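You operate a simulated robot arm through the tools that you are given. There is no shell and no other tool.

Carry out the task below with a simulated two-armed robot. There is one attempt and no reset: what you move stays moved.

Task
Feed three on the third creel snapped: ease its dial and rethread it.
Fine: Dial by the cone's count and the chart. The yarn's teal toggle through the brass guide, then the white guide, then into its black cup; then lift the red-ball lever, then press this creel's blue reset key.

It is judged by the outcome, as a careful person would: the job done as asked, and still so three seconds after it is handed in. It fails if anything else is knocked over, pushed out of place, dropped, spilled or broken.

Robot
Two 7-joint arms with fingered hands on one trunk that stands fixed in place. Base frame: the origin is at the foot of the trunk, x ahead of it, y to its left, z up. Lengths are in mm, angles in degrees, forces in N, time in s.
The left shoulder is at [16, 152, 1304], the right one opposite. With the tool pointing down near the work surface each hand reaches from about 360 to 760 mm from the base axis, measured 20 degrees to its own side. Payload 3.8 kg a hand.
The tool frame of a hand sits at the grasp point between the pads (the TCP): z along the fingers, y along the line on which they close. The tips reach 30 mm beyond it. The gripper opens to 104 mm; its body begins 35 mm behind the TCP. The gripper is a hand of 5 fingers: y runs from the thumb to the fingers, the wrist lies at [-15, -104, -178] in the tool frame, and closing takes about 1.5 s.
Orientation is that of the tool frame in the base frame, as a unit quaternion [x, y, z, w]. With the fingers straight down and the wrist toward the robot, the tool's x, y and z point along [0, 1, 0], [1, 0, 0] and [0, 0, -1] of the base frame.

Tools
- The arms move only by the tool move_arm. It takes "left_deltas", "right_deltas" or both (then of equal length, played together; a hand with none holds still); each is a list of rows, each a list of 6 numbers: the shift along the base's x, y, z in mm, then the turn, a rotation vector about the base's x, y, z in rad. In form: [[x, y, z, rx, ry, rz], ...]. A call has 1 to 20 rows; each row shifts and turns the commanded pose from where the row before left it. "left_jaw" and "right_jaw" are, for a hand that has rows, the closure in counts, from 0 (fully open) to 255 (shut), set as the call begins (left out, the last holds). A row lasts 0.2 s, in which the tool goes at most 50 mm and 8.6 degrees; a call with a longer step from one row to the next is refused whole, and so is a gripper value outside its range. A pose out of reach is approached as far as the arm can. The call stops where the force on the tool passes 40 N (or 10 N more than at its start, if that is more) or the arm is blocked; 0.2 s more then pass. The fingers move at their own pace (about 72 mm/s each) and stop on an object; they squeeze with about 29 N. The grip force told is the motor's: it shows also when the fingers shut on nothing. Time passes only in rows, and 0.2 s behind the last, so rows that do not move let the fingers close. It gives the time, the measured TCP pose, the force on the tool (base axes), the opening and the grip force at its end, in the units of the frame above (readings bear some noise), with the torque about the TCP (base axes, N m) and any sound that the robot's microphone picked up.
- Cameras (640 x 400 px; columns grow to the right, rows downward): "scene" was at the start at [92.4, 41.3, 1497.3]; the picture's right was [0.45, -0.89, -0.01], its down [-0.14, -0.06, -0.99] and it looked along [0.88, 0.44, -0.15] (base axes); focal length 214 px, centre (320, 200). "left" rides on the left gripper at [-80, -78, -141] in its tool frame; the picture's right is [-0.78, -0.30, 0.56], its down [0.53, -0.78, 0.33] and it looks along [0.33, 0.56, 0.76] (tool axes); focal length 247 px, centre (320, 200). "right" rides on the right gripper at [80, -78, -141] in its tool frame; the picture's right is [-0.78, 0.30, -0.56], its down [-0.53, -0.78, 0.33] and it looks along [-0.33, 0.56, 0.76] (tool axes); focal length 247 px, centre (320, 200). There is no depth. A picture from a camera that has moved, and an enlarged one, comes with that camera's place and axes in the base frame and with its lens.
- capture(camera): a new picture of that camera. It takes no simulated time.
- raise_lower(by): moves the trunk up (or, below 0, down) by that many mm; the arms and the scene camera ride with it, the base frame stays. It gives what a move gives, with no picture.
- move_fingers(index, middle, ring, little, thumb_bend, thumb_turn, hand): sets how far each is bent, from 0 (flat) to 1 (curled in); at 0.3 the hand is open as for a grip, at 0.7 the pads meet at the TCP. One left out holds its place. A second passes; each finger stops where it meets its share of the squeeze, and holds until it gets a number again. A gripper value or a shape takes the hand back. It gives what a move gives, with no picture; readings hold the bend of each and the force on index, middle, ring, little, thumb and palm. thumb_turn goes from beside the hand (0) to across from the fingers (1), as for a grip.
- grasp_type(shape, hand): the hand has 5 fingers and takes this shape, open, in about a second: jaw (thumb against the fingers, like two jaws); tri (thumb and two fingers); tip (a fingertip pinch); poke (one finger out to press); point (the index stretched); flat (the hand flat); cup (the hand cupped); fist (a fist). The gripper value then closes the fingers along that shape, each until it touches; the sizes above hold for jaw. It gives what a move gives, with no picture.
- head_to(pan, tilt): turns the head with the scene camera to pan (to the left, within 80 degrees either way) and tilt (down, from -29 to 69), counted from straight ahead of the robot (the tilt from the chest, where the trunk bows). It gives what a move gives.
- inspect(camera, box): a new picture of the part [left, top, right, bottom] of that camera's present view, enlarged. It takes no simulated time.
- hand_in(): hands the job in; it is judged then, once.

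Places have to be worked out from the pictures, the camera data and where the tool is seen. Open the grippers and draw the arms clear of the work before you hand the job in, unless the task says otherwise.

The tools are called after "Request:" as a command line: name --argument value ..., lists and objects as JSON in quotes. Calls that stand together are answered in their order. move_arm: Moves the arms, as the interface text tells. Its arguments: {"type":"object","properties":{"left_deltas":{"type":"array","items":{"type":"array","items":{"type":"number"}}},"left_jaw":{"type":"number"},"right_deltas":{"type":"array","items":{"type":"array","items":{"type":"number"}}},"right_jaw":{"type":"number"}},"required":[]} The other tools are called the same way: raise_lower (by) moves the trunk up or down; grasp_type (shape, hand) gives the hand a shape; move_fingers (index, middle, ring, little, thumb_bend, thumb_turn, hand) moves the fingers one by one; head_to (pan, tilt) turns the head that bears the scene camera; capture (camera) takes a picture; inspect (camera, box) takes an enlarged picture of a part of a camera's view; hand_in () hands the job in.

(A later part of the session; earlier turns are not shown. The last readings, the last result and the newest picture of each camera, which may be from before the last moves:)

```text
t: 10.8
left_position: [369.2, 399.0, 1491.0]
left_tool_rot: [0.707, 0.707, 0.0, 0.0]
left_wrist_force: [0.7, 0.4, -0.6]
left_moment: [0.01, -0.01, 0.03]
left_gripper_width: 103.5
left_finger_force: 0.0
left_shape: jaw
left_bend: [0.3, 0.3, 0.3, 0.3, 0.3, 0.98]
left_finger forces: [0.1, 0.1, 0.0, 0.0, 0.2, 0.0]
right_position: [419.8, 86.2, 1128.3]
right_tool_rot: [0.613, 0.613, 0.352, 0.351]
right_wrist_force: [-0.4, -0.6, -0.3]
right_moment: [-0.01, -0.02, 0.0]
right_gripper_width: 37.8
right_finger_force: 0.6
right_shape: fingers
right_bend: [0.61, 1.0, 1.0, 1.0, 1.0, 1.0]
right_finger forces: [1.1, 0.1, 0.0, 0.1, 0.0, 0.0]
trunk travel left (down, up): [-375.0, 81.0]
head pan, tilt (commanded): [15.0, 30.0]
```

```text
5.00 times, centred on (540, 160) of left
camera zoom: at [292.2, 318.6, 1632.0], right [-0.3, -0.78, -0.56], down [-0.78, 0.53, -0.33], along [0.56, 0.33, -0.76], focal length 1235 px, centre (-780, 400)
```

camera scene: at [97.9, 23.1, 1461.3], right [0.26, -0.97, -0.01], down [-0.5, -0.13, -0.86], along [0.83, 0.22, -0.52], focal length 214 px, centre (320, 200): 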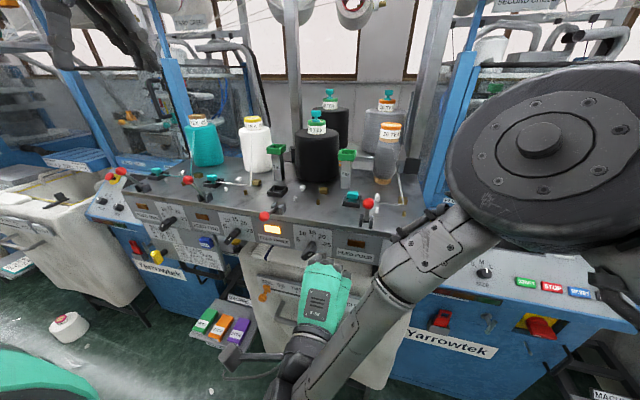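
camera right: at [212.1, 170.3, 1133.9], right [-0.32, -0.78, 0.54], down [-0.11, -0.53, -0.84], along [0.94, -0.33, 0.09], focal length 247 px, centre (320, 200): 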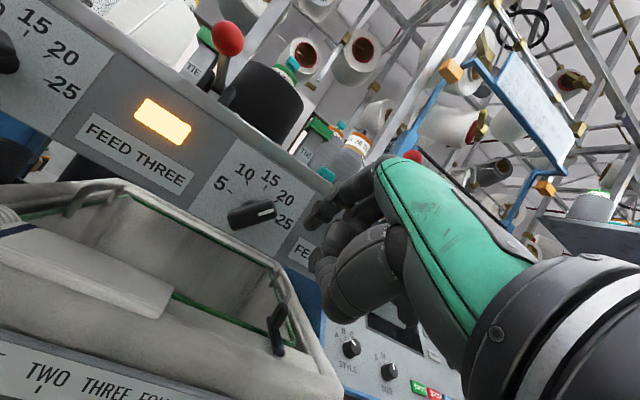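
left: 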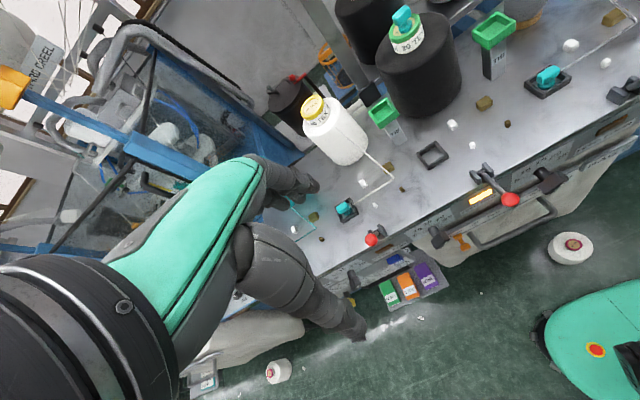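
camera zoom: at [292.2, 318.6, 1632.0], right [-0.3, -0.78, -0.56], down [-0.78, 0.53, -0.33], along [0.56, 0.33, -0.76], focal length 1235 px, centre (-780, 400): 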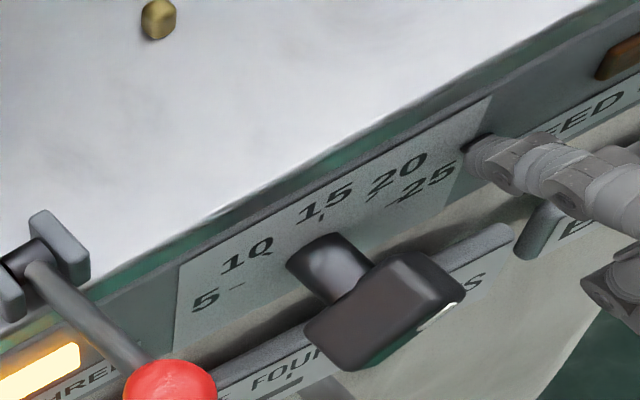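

The tip lightly touches the panel beside the scale (index force 1 N), so the tip is ~40 mm ahead of the TCP. I back off 22 mm, drop to just below the knob's centre height, and move left to near the bar.

Request:
move_arm --right_deltas '[[-22, 0, 0, 0, 0, 0], [0, 0, -24, 0, 0, 0], [0, 12, 0, 0, 0, 0], [0, 0, 0, 0, 0, 0]]'

Request:
inspect --camera "right" --box '[200, 130, 360, 280]'

Request:
inspect --camera "left" --box '[480, 120, 600, 200]'

```text
t: 11.8
left_position: [368.9, 399.6, 1491.7]
left_tool_rot: [0.707, 0.707, 0.0, 0.0]
left_wrist_force: [0.6, 0.0, 0.5]
left_moment: [0.0, 0.02, -0.02]
left_gripper_width: 103.3
left_finger_force: 0.0
left_shape: jaw
left_bend: [0.3, 0.3, 0.3, 0.3, 0.3, 0.98]
left_finger forces: [0.0, 0.0, 0.0, 0.0, 0.0, 0.0]
right_position: [398.4, 99.7, 1103.8]
right_tool_rot: [0.613, 0.614, 0.353, 0.351]
right_wrist_force: [-0.8, -0.8, 0.6]
right_moment: [0.02, 0.01, 0.02]
right_gripper_width: 38.1
right_finger_force: 0.0
right_shape: fingers
right_bend: [0.6, 1.0, 1.0, 1.0, 1.0, 1.0]
right_finger forces: [0.0, 0.0, 0.0, 0.1, 0.0, 0.1]
trunk travel left (down, up): [-375.0, 81.0]
head pan, tilt (commanded): [15.0, 30.0]
```

```text
2.67 times, centred on (280, 205) of right
camera zoom: at [236.3, 179.3, 1107.7], right [-0.33, -0.78, 0.54], down [-0.1, -0.53, -0.84], along [0.94, -0.33, 0.1], focal length 659 px, centre (427, 187)
```

zoom: 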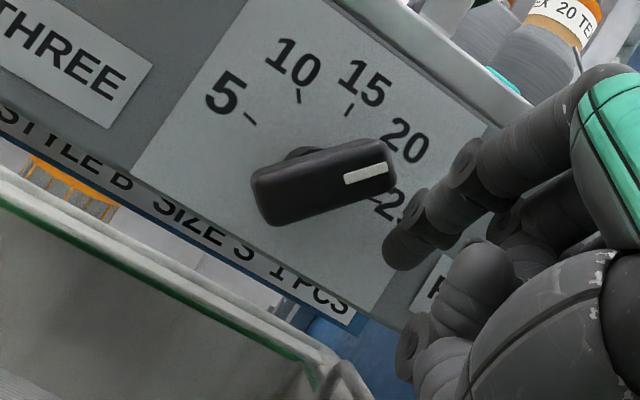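

```text
5.00 times, centred on (540, 160) of left
camera zoom: at [292.5, 318.5, 1632.0], right [-0.3, -0.78, -0.56], down [-0.78, 0.53, -0.33], along [0.56, 0.33, -0.76], focal length 1235 px, centre (-780, 400)
```

zoom: 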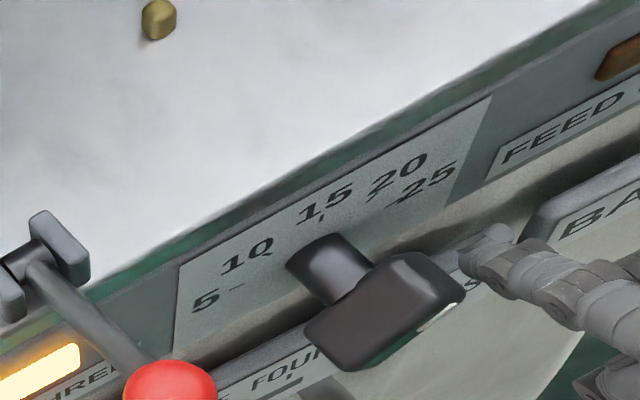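

The tip is right of and just below the marked end of the bar. I now sweep the fingertip left and upward in an arc about the knob's axis, in small steps, to turn it counter-clockwise.

Request:
move_arm --right_deltas '[[0, 5, 3, 0, 0, 0], [0, 4, 4, 0, 0, 0], [0, 1, 6, 0, 0, 0], [0, 2, 6, 0, 0, 0], [0, 0, 0, 0, 0, 0]]'

Request:
inspect --camera "right" --box '[200, 130, 360, 280]'

```text
t: 13.0
left_position: [370.3, 399.1, 1491.0]
left_tool_rot: [0.707, 0.707, 0.0, 0.0]
left_wrist_force: [-0.5, 0.0, 0.1]
left_moment: [-0.04, -0.02, -0.02]
left_gripper_width: 103.7
left_finger_force: 0.2
left_shape: jaw
left_bend: [0.3, 0.3, 0.3, 0.3, 0.3, 0.98]
left_finger forces: [0.1, 0.0, 0.0, 0.0, 0.0, 0.0]
right_position: [398.1, 110.3, 1122.7]
right_tool_rot: [0.612, 0.614, 0.353, 0.351]
right_wrist_force: [0.0, -0.3, 0.1]
right_moment: [0.02, 0.02, -0.04]
right_gripper_width: 37.9
right_finger_force: 0.4
right_shape: fingers
right_bend: [0.6, 1.0, 1.0, 1.0, 1.0, 1.0]
right_finger forces: [0.6, 0.1, 0.0, 0.0, 0.0, 0.0]
trunk travel left (down, up): [-375.0, 81.0]
head pan, tilt (commanded): [15.0, 30.0]
```

```text
2.67 times, centred on (280, 205) of right
camera zoom: at [236.4, 189.5, 1125.9], right [-0.33, -0.78, 0.54], down [-0.1, -0.53, -0.84], along [0.94, -0.33, 0.1], focal length 659 px, centre (427, 187)
```

zoom: 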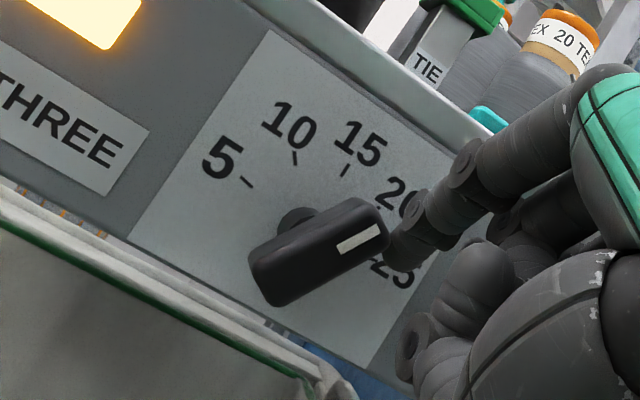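

It has turned to about 31°. I shift the contact a little toward the pivot and carry on toward vertical.

Request:
move_arm --right_deltas '[[0, 4, -1, 0, 0, 0], [0, 2, 1, 0, 0, 0], [0, 2, 2, 0, 0, 0], [0, 2, 2, 0, 0, 0], [0, 0, 0, 0, 0, 0]]'

Request:
inspect --camera "right" --box '[200, 130, 360, 280]'

```text
t: 14.2
left_position: [370.4, 399.4, 1491.2]
left_tool_rot: [0.707, 0.707, 0.0, 0.0]
left_wrist_force: [0.4, 0.0, 0.4]
left_moment: [0.0, 0.02, 0.0]
left_gripper_width: 103.6
left_finger_force: 0.0
left_shape: jaw
left_bend: [0.3, 0.3, 0.3, 0.3, 0.3, 0.98]
left_finger forces: [0.0, 0.0, 0.0, 0.0, 0.0, 0.1]
right_position: [397.8, 120.5, 1125.7]
right_tool_rot: [0.613, 0.613, 0.353, 0.352]
right_wrist_force: [0.1, -0.5, -0.4]
right_moment: [-0.01, 0.01, -0.02]
right_gripper_width: 38.2
right_finger_force: 0.8
right_shape: fingers
right_bend: [0.6, 1.0, 1.0, 1.0, 1.0, 1.0]
right_finger forces: [0.8, 0.1, 0.0, 0.0, 0.0, 0.0]
trunk travel left (down, up): [-375.0, 81.0]
head pan, tilt (commanded): [15.0, 30.0]
```

```text
2.67 times, centred on (280, 205) of right
camera zoom: at [235.9, 199.7, 1129.9], right [-0.33, -0.78, 0.54], down [-0.1, -0.53, -0.84], along [0.94, -0.33, 0.1], focal length 659 px, centre (427, 187)
```

zoom: 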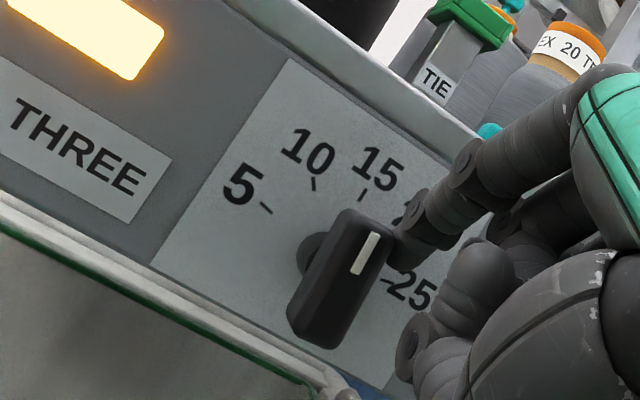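

The bar is a little past vertical (about −10°). I carry on the arc over the top to about −35° and check against the 10 tick.

Request:
move_arm --right_deltas '[[0, 3, 2, 0, 0, 0], [0, 2, 2, 0, 0, 0], [0, 3, 1, 0, 0, 0], [0, 0, 0, 0, 0, 0]]'

Request:
inspect --camera "right" --box '[200, 130, 360, 280]'

```text
t: 15.2
left_position: [370.9, 399.3, 1490.2]
left_tool_rot: [0.707, 0.708, -0.001, 0.0]
left_wrist_force: [-0.2, 0.6, -0.2]
left_moment: [-0.04, 0.01, -0.02]
left_gripper_width: 103.7
left_finger_force: 0.1
left_shape: jaw
left_bend: [0.3, 0.3, 0.3, 0.3, 0.3, 0.98]
left_finger forces: [0.0, 0.0, 0.1, 0.0, 0.1, 0.0]
right_position: [398.2, 128.7, 1131.1]
right_tool_rot: [0.613, 0.613, 0.352, 0.351]
right_wrist_force: [0.2, -0.4, -0.3]
right_moment: [-0.02, 0.0, -0.02]
right_gripper_width: 38.0
right_finger_force: 0.0
right_shape: fingers
right_bend: [0.6, 1.0, 1.0, 1.0, 1.0, 1.0]
right_finger forces: [0.5, 0.0, 0.0, 0.0, 0.1, 0.0]
trunk travel left (down, up): [-375.0, 81.0]
head pan, tilt (commanded): [15.0, 30.0]
```

```text
2.67 times, centred on (280, 205) of right
camera zoom: at [235.7, 208.1, 1135.0], right [-0.33, -0.78, 0.54], down [-0.1, -0.53, -0.84], along [0.94, -0.33, 0.1], focal length 659 px, centre (427, 187)
```

zoom: 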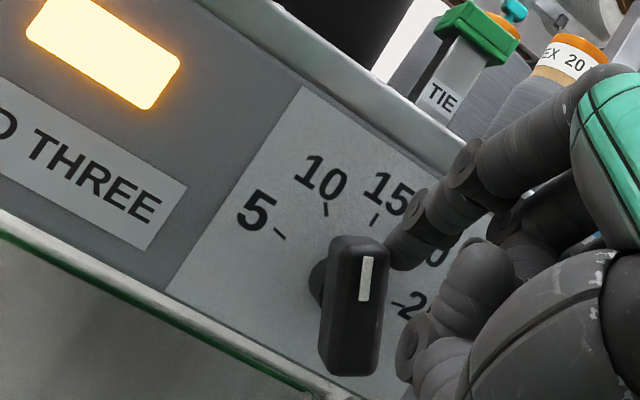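

Now about −30°, so the 10 tick is a bit further. I push another few millimetres left and re-check.

Request:
move_arm --right_deltas '[[0, 2, 0, 0, 0, 0], [0, 2, 0, 0, 0, 0], [0, 0, 0, 0, 0, 0]]'

Request:
inspect --camera "right" --box '[220, 140, 360, 260]'

```text
t: 16.0
left_position: [369.6, 398.7, 1491.5]
left_tool_rot: [0.707, 0.707, 0.0, 0.0]
left_wrist_force: [0.1, 1.1, -0.5]
left_moment: [0.0, 0.01, 0.01]
left_gripper_width: 103.5
left_finger_force: 0.2
left_shape: jaw
left_bend: [0.3, 0.3, 0.3, 0.3, 0.3, 0.98]
left_finger forces: [0.1, 0.1, 0.0, 0.1, 0.1, 0.0]
right_position: [398.8, 131.7, 1131.2]
right_tool_rot: [0.612, 0.614, 0.353, 0.35]
right_wrist_force: [0.8, 0.0, -0.2]
right_moment: [0.01, 0.02, 0.02]
right_gripper_width: 37.9
right_finger_force: 0.0
right_shape: fingers
right_bend: [0.6, 1.0, 1.0, 1.0, 1.0, 1.0]
right_finger forces: [0.0, 0.1, 0.1, 0.0, 0.0, 0.1]
trunk travel left (down, up): [-375.0, 81.0]
head pan, tilt (commanded): [15.0, 30.0]
```

```text
3.33 times, centred on (290, 200) of right
camera zoom: at [236.2, 212.2, 1135.3], right [-0.33, -0.78, 0.54], down [-0.1, -0.53, -0.84], along [0.94, -0.33, 0.1], focal length 823 px, centre (420, 200)
```

zoom: 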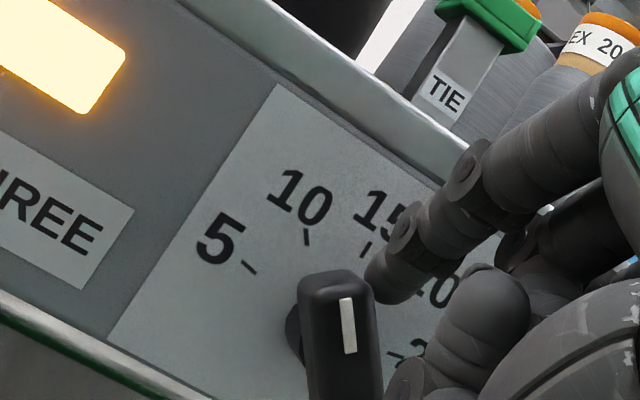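

The finger now shows no contact force and the mark points close to the 10 tick. I back the finger off up and away to compare the pointer with dial four, which stands at 10.

Request:
move_arm --right_deltas '[[0, 0, 10, 0, 0, 0], [-10, -10, 10, 0, 0, 0], [-15, -25, 10, 0, 0, 0], [-10, -40, 10, 0, 0, 0], [0, -40, 0, 0, 0, 0], [0, -40, 0, 0, 0, 0]]'

Request:
capture --camera "scene"

Request:
inspect --camera "scene" --box '[285, 220, 345, 270]'

Request:
inspect --camera "right" --box '[100, 130, 300, 280]'

```text
t: 17.4
left_position: [369.7, 399.1, 1492.8]
left_tool_rot: [0.707, 0.708, 0.0, 0.001]
left_wrist_force: [0.7, 0.7, 0.1]
left_moment: [0.0, 0.01, -0.02]
left_gripper_width: 103.8
left_finger_force: 0.1
left_shape: jaw
left_bend: [0.3, 0.3, 0.3, 0.3, 0.3, 0.98]
left_finger forces: [0.0, 0.0, 0.1, 0.0, 0.0, 0.0]
right_position: [365.2, -22.7, 1171.7]
right_tool_rot: [0.613, 0.613, 0.353, 0.352]
right_wrist_force: [0.2, 0.1, -0.4]
right_moment: [0.0, -0.02, 0.01]
right_gripper_width: 37.9
right_finger_force: 0.1
right_shape: fingers
right_bend: [0.6, 1.0, 1.0, 1.0, 1.0, 1.0]
right_finger forces: [0.1, 0.0, 0.0, 0.0, 0.1, 0.1]
trunk travel left (down, up): [-375.0, 81.0]
head pan, tilt (commanded): [15.0, 30.0]
```

```text
taken
camera scene: at [96.1, 22.5, 1461.5], right [0.26, -0.97, -0.01], down [-0.5, -0.13, -0.86], along [0.83, 0.22, -0.52], focal length 214 px, centre (320, 200)
```

scene: 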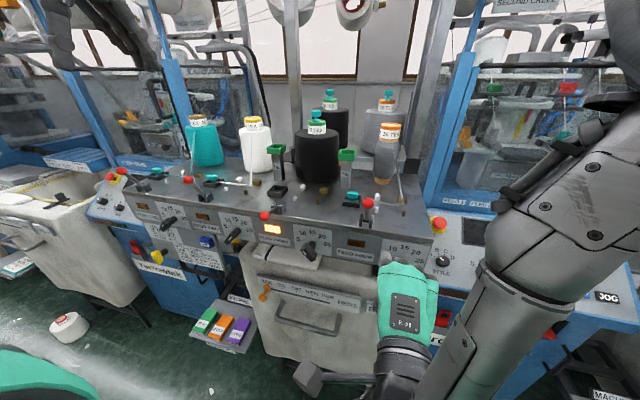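

```text
8.00 times, centred on (315, 245) of scene
camera zoom: at [96.1, 22.5, 1461.5], right [0.26, -0.97, -0.01], down [-0.5, -0.13, -0.86], along [0.83, 0.22, -0.52], focal length 1716 px, centre (360, -160)
```

zoom: 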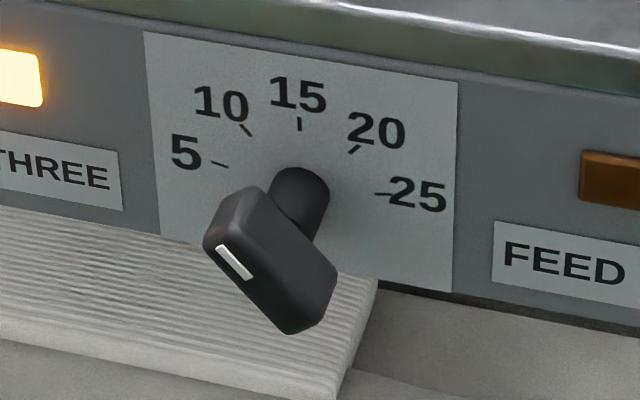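

```text
2.67 times, centred on (200, 205) of right
camera zoom: at [202.9, 56.7, 1175.4], right [-0.33, -0.78, 0.53], down [-0.1, -0.53, -0.84], along [0.94, -0.33, 0.1], focal length 659 px, centre (640, 187)
```

zoom: 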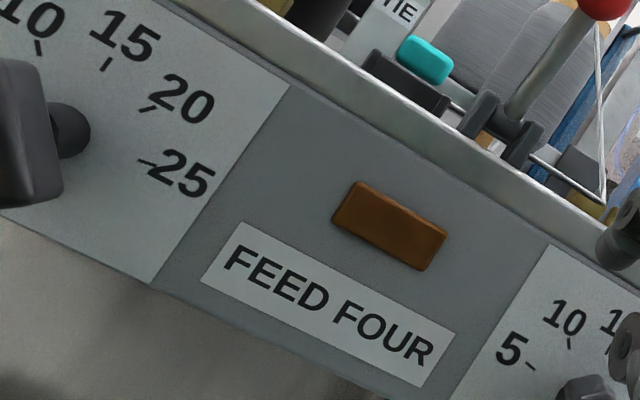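

Dial scale works out to 40° per step, with 10 at −40°. I zoom tightly to measure the pointer angle more accurately.

Request:
inspect --camera "scene" --box '[304, 238, 330, 264]'

Request:
inspect --camera "scene" --box '[294, 226, 336, 254]'

```text
15.38 times, centred on (317, 251) of scene
camera zoom: at [96.1, 22.5, 1461.5], right [0.26, -0.97, -0.01], down [-0.5, -0.13, -0.86], along [0.83, 0.22, -0.52], focal length 3300 px, centre (366, -585)
```

zoom: 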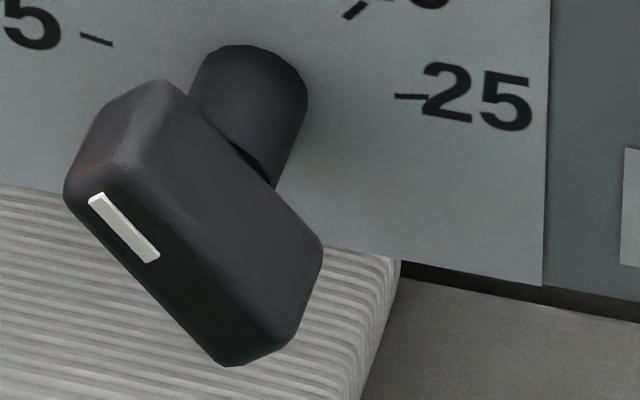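

```text
14.29 times, centred on (315, 240) of scene
camera zoom: at [96.1, 22.5, 1461.5], right [0.26, -0.97, -0.01], down [-0.5, -0.13, -0.86], along [0.83, 0.22, -0.52], focal length 3064 px, centre (391, -371)
```

zoom: 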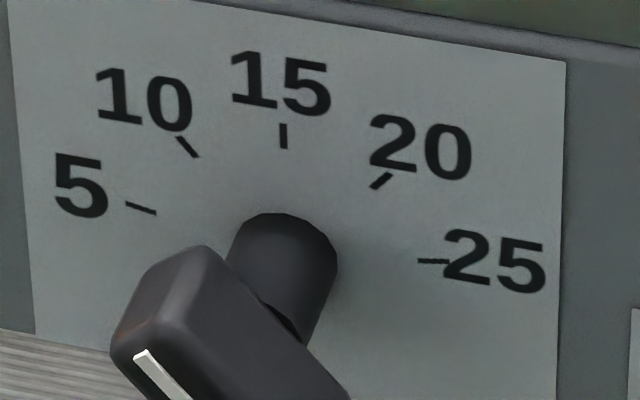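

Dial three now reads 10 (mark at ≈ −39°, the tick at −40°). I draw the right hand clear to the right, then raise the trunk 80 mm so the left hand can reach the cone top with a vertical tool.

Request:
move_arm --right_deltas '[[-10, -30, 10, 0, 0, 0], [-10, -30, 10, 0, 0, 0], [-5, -30, 10, 0, 0, 0]]'

Request:
raise_lower --by 80

Request:
head_to --pan 20 --tilt 20

Request:
capture --camera "scene"

Request:
capture --camera "left"

```text
t: 18.2
left_position: [369.5, 399.0, 1490.9]
left_tool_rot: [0.707, 0.707, 0.0, 0.0]
left_wrist_force: [-0.1, 0.2, -0.5]
left_moment: [-0.02, -0.02, 0.05]
left_gripper_width: 103.6
left_finger_force: 0.1
left_shape: jaw
left_bend: [0.3, 0.3, 0.3, 0.3, 0.3, 0.98]
left_finger forces: [0.0, 0.0, 0.1, 0.1, 0.1, 0.1]
right_position: [373.5, -64.0, 1165.2]
right_tool_rot: [0.613, 0.614, 0.352, 0.352]
right_wrist_force: [-0.1, 0.6, -0.1]
right_moment: [0.0, -0.02, -0.02]
right_gripper_width: 38.2
right_finger_force: 0.1
right_shape: fingers
right_bend: [0.6, 1.0, 1.0, 1.0, 1.0, 1.0]
right_finger forces: [0.1, 0.0, 0.0, 0.0, 0.1, 0.0]
right hand out of reach, approached as far as the arm can: row 1, 2, 3
trunk travel left (down, up): [-375.0, 81.0]
head pan, tilt (commanded): [15.0, 30.0]
```

```text
t: 19.4
left_position: [370.4, 399.1, 1572.6]
left_tool_rot: [0.707, 0.707, 0.0, 0.0]
left_wrist_force: [0.2, -0.3, 0.1]
left_moment: [0.02, 0.0, -0.04]
left_gripper_width: 103.7
left_finger_force: 0.2
left_shape: jaw
left_bend: [0.3, 0.3, 0.3, 0.3, 0.3, 0.98]
left_finger forces: [0.0, 0.1, 0.1, 0.1, 0.0, 0.0]
right_position: [370.8, -63.8, 1248.6]
right_tool_rot: [0.613, 0.611, 0.353, 0.354]
right_wrist_force: [0.0, 0.3, 0.1]
right_moment: [0.0, 0.01, 0.04]
right_gripper_width: 38.1
right_finger_force: 0.0
right_shape: fingers
right_bend: [0.6, 1.0, 1.0, 1.0, 1.0, 1.0]
right_finger forces: [0.0, 0.0, 0.1, 0.1, 0.0, 0.0]
trunk travel left (down, up): [-455.0, 1.0]
head pan, tilt (commanded): [15.0, 30.0]
```

```text
t: 20.1
left_position: [369.8, 398.2, 1572.1]
left_tool_rot: [0.707, 0.707, 0.0, 0.0]
left_wrist_force: [0.5, 0.2, -0.9]
left_moment: [-0.03, 0.01, 0.01]
left_gripper_width: 104.0
left_finger_force: 0.1
left_shape: jaw
left_bend: [0.3, 0.3, 0.3, 0.3, 0.3, 0.98]
left_finger forces: [0.0, 0.0, 0.0, 0.0, 0.0, 0.0]
right_position: [370.5, -64.0, 1248.6]
right_tool_rot: [0.613, 0.611, 0.353, 0.355]
right_wrist_force: [-0.6, 0.1, 0.1]
right_moment: [-0.01, -0.01, 0.01]
right_gripper_width: 38.0
right_finger_force: 0.2
right_shape: fingers
right_bend: [0.6, 1.0, 1.0, 1.0, 1.0, 1.0]
right_finger forces: [0.0, 0.1, 0.1, 0.0, 0.1, 0.0]
trunk travel left (down, up): [-455.0, 1.0]
head pan, tilt (commanded): [20.0, 20.0]
```

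```text
taken
camera scene: at [88.1, 31.6, 1559.4], right [0.34, -0.94, 0.0], down [-0.32, -0.12, -0.94], along [0.88, 0.32, -0.34], focal length 214 px, centre (320, 200)
```

scene: 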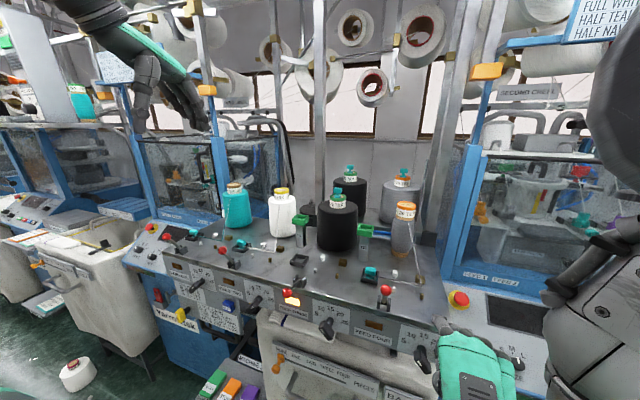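

```text
taken
camera left: at [292.9, 318.3, 1712.0], right [-0.3, -0.78, -0.56], down [-0.78, 0.53, -0.33], along [0.56, 0.33, -0.76], focal length 247 px, centre (320, 200)
```

left: 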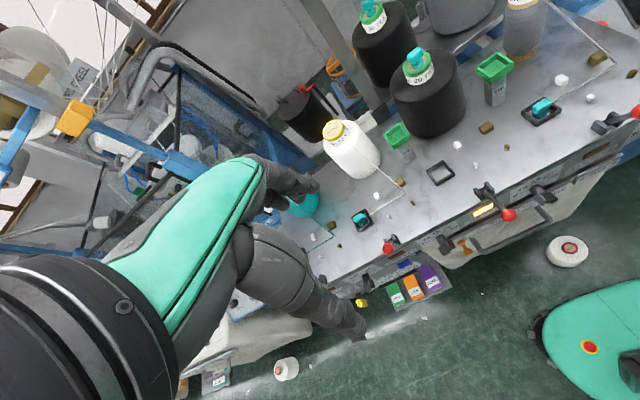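

Now I refine the toggle's position with fresh zooms from the scene and left cameras.

Request:
inspect --camera "scene" --box '[315, 155, 365, 205]'

Request:
inspect --camera "left" --box '[385, 35, 445, 95]'

Request:
inspect --camera "left" --box '[230, 130, 390, 350]'

```text
8.00 times, centred on (340, 180) of scene
camera zoom: at [88.1, 31.6, 1559.4], right [0.34, -0.94, 0.0], down [-0.32, -0.12, -0.94], along [0.88, 0.32, -0.34], focal length 1716 px, centre (160, 360)
```

zoom: 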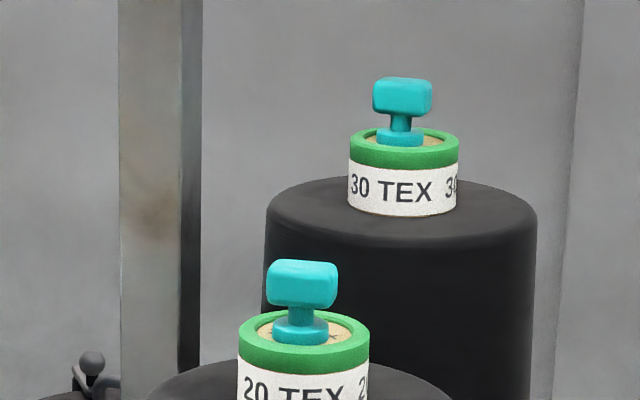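

```text
6.67 times, centred on (415, 65) of left
camera zoom: at [292.9, 318.3, 1712.0], right [-0.3, -0.78, -0.56], down [-0.78, 0.53, -0.33], along [0.56, 0.33, -0.76], focal length 1646 px, centre (-313, 1100)
```

zoom: 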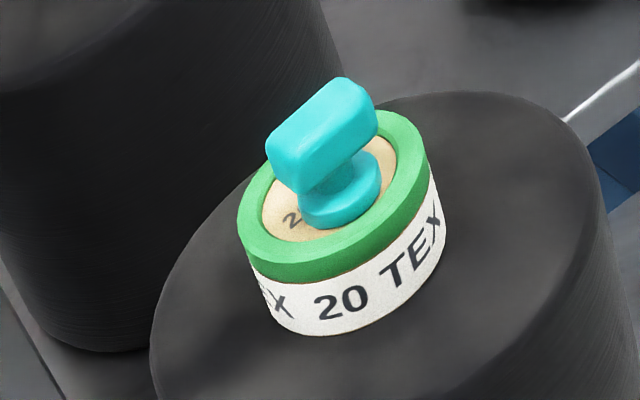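

```text
1.82 times, centred on (310, 240) of left
camera zoom: at [292.9, 318.3, 1712.0], right [-0.3, -0.78, -0.56], down [-0.78, 0.53, -0.33], along [0.56, 0.33, -0.76], focal length 449 px, centre (338, 127)
```

zoom: 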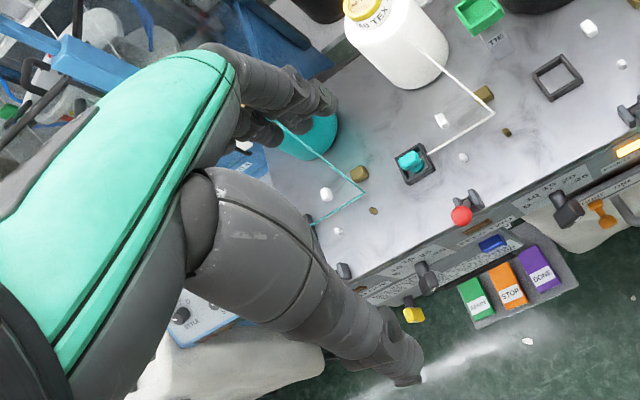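

The toggle handle's centre is at about (693, 193, 1364), roughly 26 mm wide along y, with the ring top at z≈1344. I set the left hand to the three-finger shape and look at it.

Request:
grasp_type --shape "tri" --hand "left"

Request:
inspect --camera "left" --box '[200, 130, 400, 370]'

Request:
inspect --camera "scene" --box '[90, 0, 230, 140]'

```text
t: 21.0
left_position: [369.5, 399.8, 1571.6]
left_tool_rot: [0.707, 0.707, -0.001, 0.0]
left_wrist_force: [0.0, 0.4, 0.1]
left_moment: [0.03, 0.04, 0.01]
left_gripper_width: 103.5
left_finger_force: 0.1
left_shape: tri
left_bend: [0.3, 0.3, 0.99, 0.99, 0.3, 0.98]
left_finger forces: [0.1, 0.0, 0.0, 0.1, 0.0, 0.0]
right_position: [371.2, -63.7, 1248.4]
right_tool_rot: [0.612, 0.612, 0.355, 0.354]
right_wrist_force: [0.4, -0.2, 0.4]
right_moment: [0.02, -0.01, 0.03]
right_gripper_width: 37.8
right_finger_force: 0.1
right_shape: fingers
right_bend: [0.6, 1.0, 1.0, 1.0, 1.0, 1.0]
right_finger forces: [0.0, 0.0, 0.0, 0.0, 0.0, 0.0]
trunk travel left (down, up): [-455.0, 1.0]
head pan, tilt (commanded): [20.0, 20.0]
```

```text
1.67 times, centred on (300, 250) of left
camera zoom: at [292.9, 318.5, 1711.9], right [-0.3, -0.78, -0.56], down [-0.78, 0.53, -0.33], along [0.56, 0.33, -0.76], focal length 412 px, centre (353, 117)
```

zoom: 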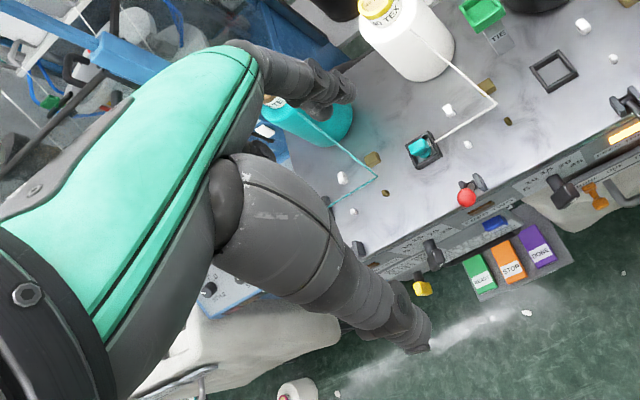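

```text
2.86 times, centred on (160, 70) of scene
camera zoom: at [88.1, 31.7, 1559.4], right [0.34, -0.94, 0.0], down [-0.32, -0.12, -0.94], along [0.88, 0.32, -0.34], focal length 613 px, centre (777, 571)
```

zoom: 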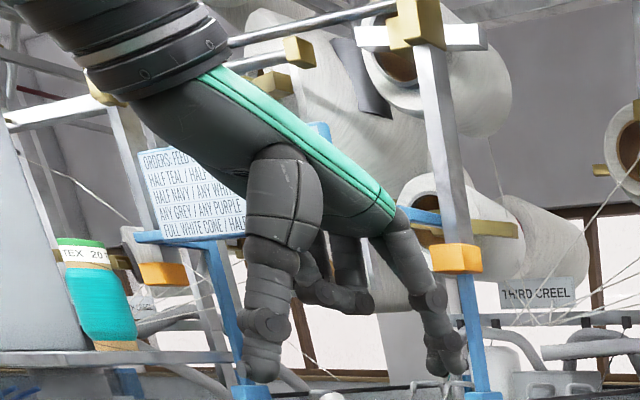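

The tri shape is good: index, middle and thumb with the others tucked. I carry the left hand over the black cone at a safe height with the jaws half open.

Request:
move_arm --left_deltas '[[32, -20, -9, 0, 0, 0], [32, -21, -9, 0, 0, 0], [32, -20, -9, 0, 0, 0], [32, -21, -9, 0, 0, 0], [32, -20, -9, 0, 0, 0], [32, -21, -9, 0, 0, 0], [32, -20, -9, 0, 0, 0], [32, -21, -9, 0, 0, 0], [32, -20, -9, 0, 0, 0], [35, -21, -11, 0, 0, 0]]' --left_jaw 100

Request:
capture --camera "left"

Request:
capture --camera "scene"

```text
t: 23.2
left_position: [612.8, 237.9, 1488.3]
left_tool_rot: [0.706, 0.708, 0.001, 0.002]
left_wrist_force: [-0.4, 0.0, 0.1]
left_moment: [0.03, 0.01, 0.0]
left_gripper_width: 63.7
left_finger_force: 0.0
left_shape: tri
left_bend: [0.73, 0.4, 0.99, 0.99, 0.64, 1.0]
left_finger forces: [0.0, 0.0, 0.1, 0.1, 0.0, 0.0]
left hand out of reach, approached as far as the arm can: row 8, 9, 10
right_position: [370.4, -63.9, 1248.3]
right_tool_rot: [0.611, 0.612, 0.356, 0.354]
right_wrist_force: [0.0, -0.1, 0.1]
right_moment: [0.0, 0.02, 0.01]
right_gripper_width: 38.2
right_finger_force: 0.0
right_shape: fingers
right_bend: [0.6, 1.0, 1.0, 1.0, 1.0, 1.0]
right_finger forces: [0.0, 0.0, 0.0, 0.1, 0.0, 0.0]
trunk travel left (down, up): [-455.0, 1.0]
head pan, tilt (commanded): [20.0, 20.0]
```

```text
taken
camera left: at [535.5, 157.0, 1628.4], right [-0.29, -0.78, -0.56], down [-0.78, 0.53, -0.33], along [0.56, 0.33, -0.76], focal length 247 px, centre (320, 200)
```

left: 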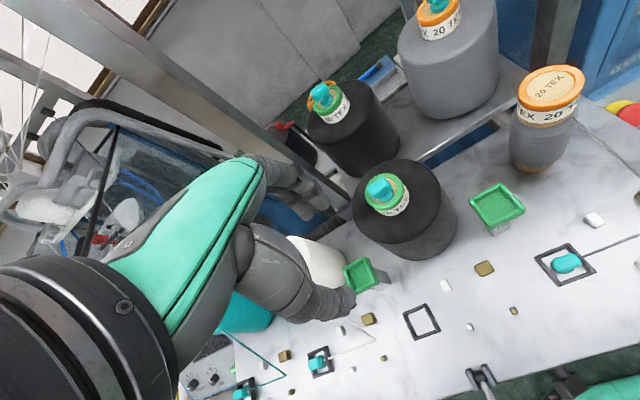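

```text
taken
camera scene: at [86.8, 31.3, 1559.5], right [0.34, -0.94, 0.0], down [-0.32, -0.12, -0.94], along [0.88, 0.32, -0.34], focal length 214 px, centre (320, 200)
```

scene: 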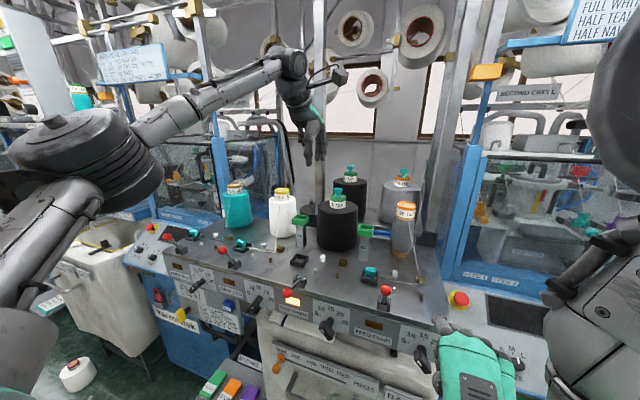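

That height is beyond reach with a vertical tool, and the index reads a different bend from the middle. I check the hand's shape before going on.

Request:
inspect --camera "scene" --box '[260, 40, 380, 200]'

Request:
inspect --camera "left" --box '[220, 130, 420, 340]'

```text
2.50 times, centred on (320, 120) of scene
camera zoom: at [86.8, 31.3, 1559.5], right [0.34, -0.94, 0.0], down [-0.32, -0.12, -0.94], along [0.88, 0.32, -0.34], focal length 536 px, centre (320, 400)
```

zoom: 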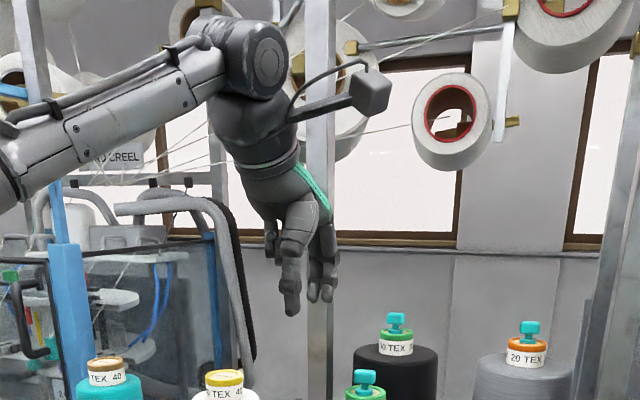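

```text
1.90 times, centred on (320, 235) of left
camera zoom: at [535.5, 157.0, 1628.4], right [-0.29, -0.78, -0.56], down [-0.78, 0.53, -0.33], along [0.56, 0.33, -0.76], focal length 470 px, centre (320, 133)
```

zoom: 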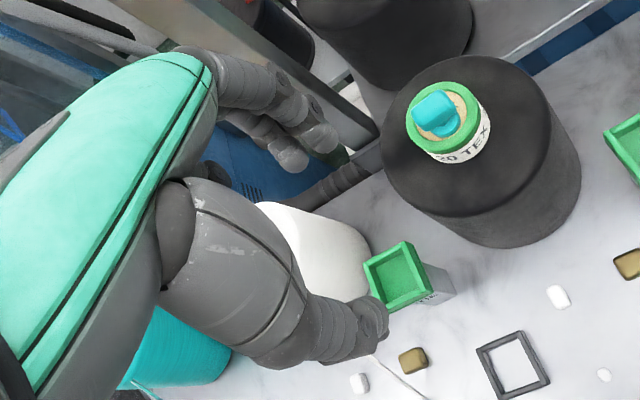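

The two fingers match well. I zoom on the toggle from this vantage to get the handle's yaw and refine its position.

Request:
inspect --camera "left" --box '[355, 165, 415, 225]'

Request:
inspect --camera "left" --box '[330, 260, 530, 360]'

```text
6.67 times, centred on (385, 195) of left
camera zoom: at [535.5, 157.0, 1628.4], right [-0.29, -0.78, -0.56], down [-0.78, 0.53, -0.33], along [0.56, 0.33, -0.76], focal length 1646 px, centre (-113, 233)
```

zoom: 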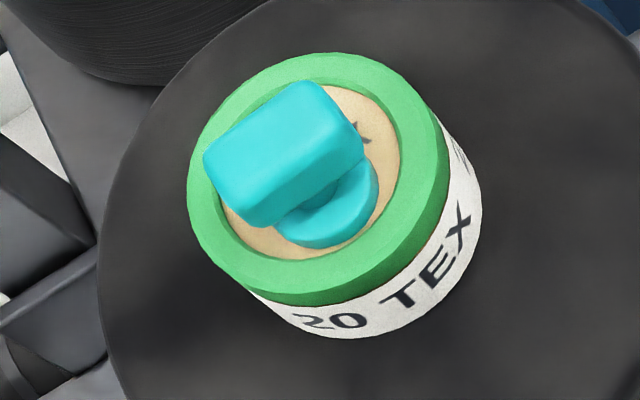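

```text
3.20 times, centred on (430, 310) of left
camera zoom: at [535.5, 157.0, 1628.4], right [-0.29, -0.78, -0.56], down [-0.78, 0.53, -0.33], along [0.56, 0.33, -0.76], focal length 790 px, centre (-32, -152)
```

zoom: 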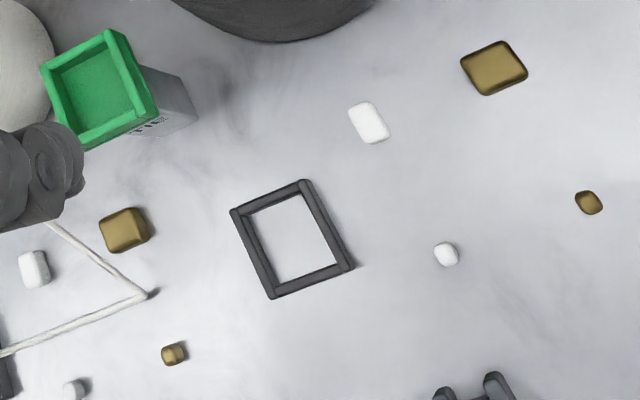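

The handle is a 26×15 mm block aligned with y, centred near (692, 192, 1364). I tilt the left hand 20° forward for reach, and go to a pre-grasp point up and back along the tool axis with about 45 mm opening.

Request:
move_arm --left_deltas '[[17, -15, -16, 0, -0.1163, 0], [17, -15, -16, 0, -0.1163, 0], [17, -16, -15, 0, -0.1163, 0], [0, 0, 0, 0, 0, 0], [0, 0, 0, 0, 0, 0], [0, 0, 0, 0, 0, 0]]' --left_jaw 147

Request:
capture --camera "left"

Request:
inspect --camera "scene" --box '[290, 80, 390, 220]'

```text
t: 24.6
left_position: [664.4, 189.6, 1439.4]
left_tool_rot: [0.696, 0.697, 0.123, 0.122]
left_wrist_force: [0.3, -1.2, -0.7]
left_moment: [0.0, 0.0, 0.02]
left_gripper_width: 44.1
left_finger_force: 0.0
left_shape: tri
left_bend: [0.74, 0.48, 0.99, 0.99, 0.72, 1.0]
left_finger forces: [0.0, 0.0, 0.0, 0.0, 0.0, 0.1]
right_position: [370.6, -64.4, 1247.9]
right_tool_rot: [0.612, 0.612, 0.355, 0.353]
right_wrist_force: [1.1, 0.5, 0.0]
right_moment: [0.01, -0.01, 0.0]
right_gripper_width: 38.2
right_finger_force: 0.2
right_shape: fingers
right_bend: [0.6, 1.0, 1.0, 1.0, 1.0, 1.0]
right_finger forces: [0.0, 0.0, 0.0, 0.1, 0.0, 0.1]
trunk travel left (down, up): [-455.0, 1.0]
head pan, tilt (commanded): [20.0, 20.0]
```

```text
taken
camera left: at [544.6, 109.3, 1544.9], right [-0.09, -0.78, -0.62], down [-0.62, 0.53, -0.58], along [0.78, 0.33, -0.53], focal length 247 px, centre (320, 200)
```

left: 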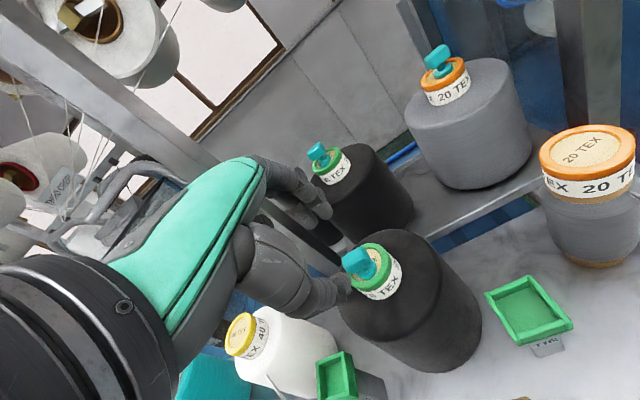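

```text
2.86 times, centred on (340, 150) of scene
camera zoom: at [88.2, 31.3, 1559.4], right [0.34, -0.94, 0.0], down [-0.32, -0.12, -0.94], along [0.88, 0.32, -0.34], focal length 613 px, centre (263, 343)
```

zoom: 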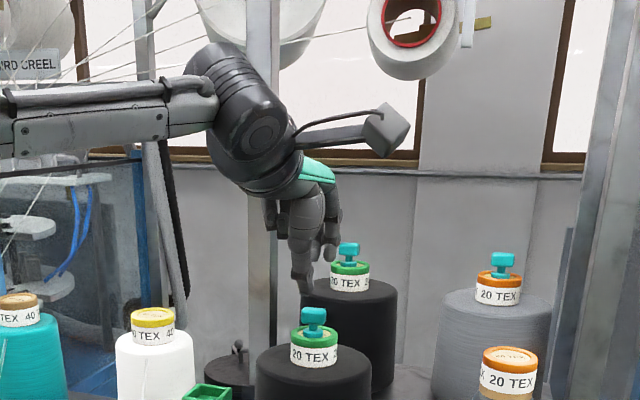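

Reached. I zoom on the fingers and the toggle in the hand camera to check alignment.

Request:
inspect --camera "left" --box '[250, 150, 410, 330]'

Request:
inspect --camera "scene" --box '[320, 140, 370, 210]'

```text
2.22 times, centred on (330, 240) of left
camera zoom: at [544.6, 109.3, 1544.9], right [-0.09, -0.78, -0.62], down [-0.62, 0.53, -0.58], along [0.78, 0.33, -0.53], focal length 549 px, centre (298, 111)
```

zoom: 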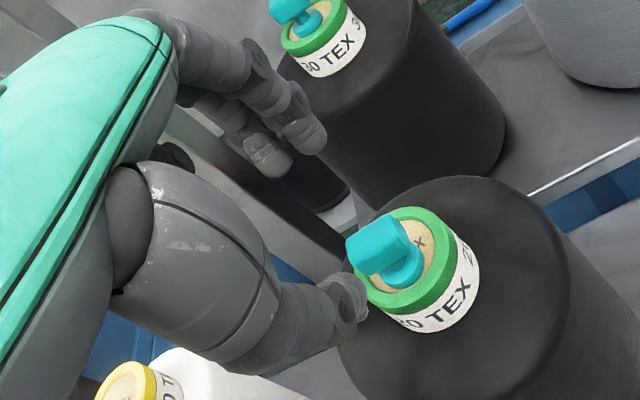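

```text
5.71 times, centred on (345, 175) of scene
camera zoom: at [88.2, 31.3, 1559.4], right [0.34, -0.94, 0.0], down [-0.32, -0.12, -0.94], along [0.88, 0.32, -0.34], focal length 1226 px, centre (177, 343)
```

zoom: 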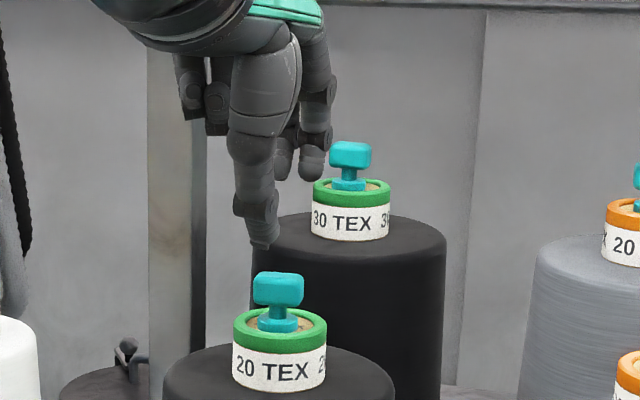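

The fingertips agree with my model (pair centre slightly right of the TCP). I shift 4 mm left and descend along the tool axis, watching forces.

Request:
move_arm --left_deltas '[[0, 4, 0, 0, 0, 0], [5, 0, -14, 0, 0, 0], [5, 0, -14, 0, 0, 0], [5, 0, -13, 0, 0, 0], [0, 0, 0, 0, 0, 0]]'

Request:
inspect --camera "left" --box '[280, 170, 400, 300]'

Request:
inspect --camera "scene" --box '[320, 150, 370, 210]'

```text
t: 25.8
left_position: [679.1, 196.4, 1396.6]
left_tool_rot: [0.697, 0.696, 0.122, 0.122]
left_wrist_force: [0.1, 0.0, -1.0]
left_moment: [-0.01, 0.01, -0.02]
left_gripper_width: 44.4
left_finger_force: 0.1
left_shape: tri
left_bend: [0.74, 0.48, 0.99, 0.99, 0.72, 1.0]
left_finger forces: [0.0, 0.0, 0.0, 0.0, 0.1, 0.0]
right_position: [370.8, -63.0, 1247.7]
right_tool_rot: [0.612, 0.612, 0.354, 0.354]
right_wrist_force: [0.3, -0.5, 0.4]
right_moment: [0.0, -0.01, 0.0]
right_gripper_width: 37.9
right_finger_force: 0.0
right_shape: fingers
right_bend: [0.6, 1.0, 1.0, 1.0, 1.0, 1.0]
right_finger forces: [0.0, 0.0, 0.0, 0.1, 0.0, 0.0]
trunk travel left (down, up): [-455.0, 1.0]
head pan, tilt (commanded): [20.0, 20.0]
```

```text
3.08 times, centred on (340, 235) of left
camera zoom: at [558.7, 114.9, 1501.4], right [-0.09, -0.78, -0.62], down [-0.62, 0.53, -0.58], along [0.78, 0.33, -0.53], focal length 760 px, centre (258, 92)
```

zoom: 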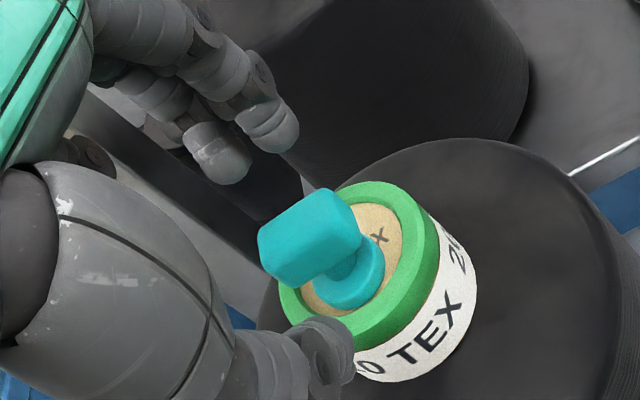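

```text
6.67 times, centred on (345, 180) of scene
camera zoom: at [88.1, 31.8, 1559.4], right [0.34, -0.94, 0.0], down [-0.32, -0.12, -0.94], along [0.88, 0.32, -0.34], focal length 1430 px, centre (153, 333)
```

zoom: 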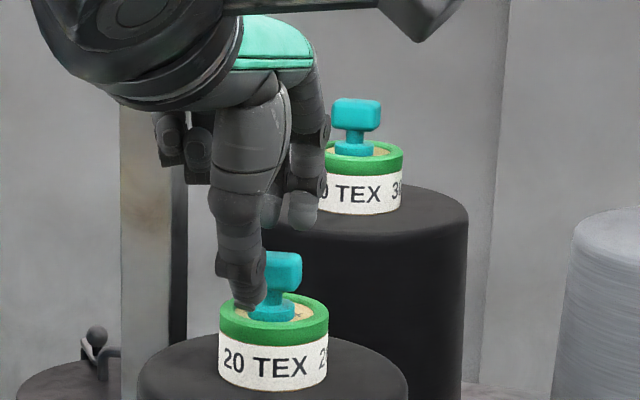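

With the 20° tilt the thumb hangs lower than the fingers, which would make it hit the ring. I reduce the tilt to 10° a little higher up and see whether the arm can still reach.

Request:
move_arm --left_deltas '[[2, -1, 5, 0, 0.0875, 0], [2, -1, 5, 0, 0.0875, 0], [0, 0, 0, 0, 0, 0]]'

Request:
inspect --camera "left" --box '[280, 170, 400, 300]'

Request:
inspect --camera "scene" --box '[320, 150, 370, 210]'

```text
t: 26.6
left_position: [669.8, 199.0, 1403.2]
left_tool_rot: [0.705, 0.704, 0.061, 0.062]
left_wrist_force: [0.4, -1.0, 0.1]
left_moment: [0.01, 0.0, -0.01]
left_gripper_width: 44.4
left_finger_force: 0.0
left_shape: tri
left_bend: [0.74, 0.48, 0.99, 0.99, 0.72, 1.0]
left_finger forces: [0.0, 0.0, 0.1, 0.1, 0.1, 0.0]
left hand out of reach, approached as far as the arm can: row 2
right_position: [369.4, -64.0, 1248.6]
right_tool_rot: [0.613, 0.611, 0.354, 0.354]
right_wrist_force: [0.3, -0.2, 0.1]
right_moment: [0.03, 0.01, -0.01]
right_gripper_width: 37.9
right_finger_force: 0.1
right_shape: fingers
right_bend: [0.6, 1.0, 1.0, 1.0, 1.0, 1.0]
right_finger forces: [0.1, 0.0, 0.0, 0.1, 0.0, 0.1]
trunk travel left (down, up): [-455.0, 1.0]
head pan, tilt (commanded): [20.0, 20.0]
```

```text
3.08 times, centred on (340, 235) of left
camera zoom: at [570.0, 119.7, 1528.7], right [-0.2, -0.78, -0.6], down [-0.71, 0.53, -0.46], along [0.68, 0.33, -0.65], focal length 760 px, centre (258, 92)
```

zoom: 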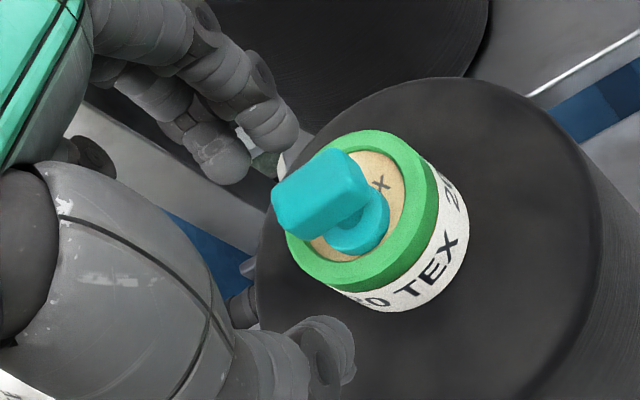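

```text
6.67 times, centred on (345, 180) of scene
camera zoom: at [87.2, 31.6, 1559.5], right [0.34, -0.94, 0.0], down [-0.32, -0.12, -0.94], along [0.88, 0.32, -0.34], focal length 1430 px, centre (153, 333)
```

zoom: 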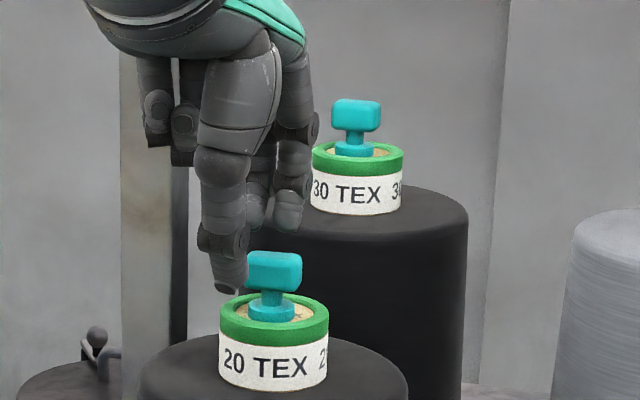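

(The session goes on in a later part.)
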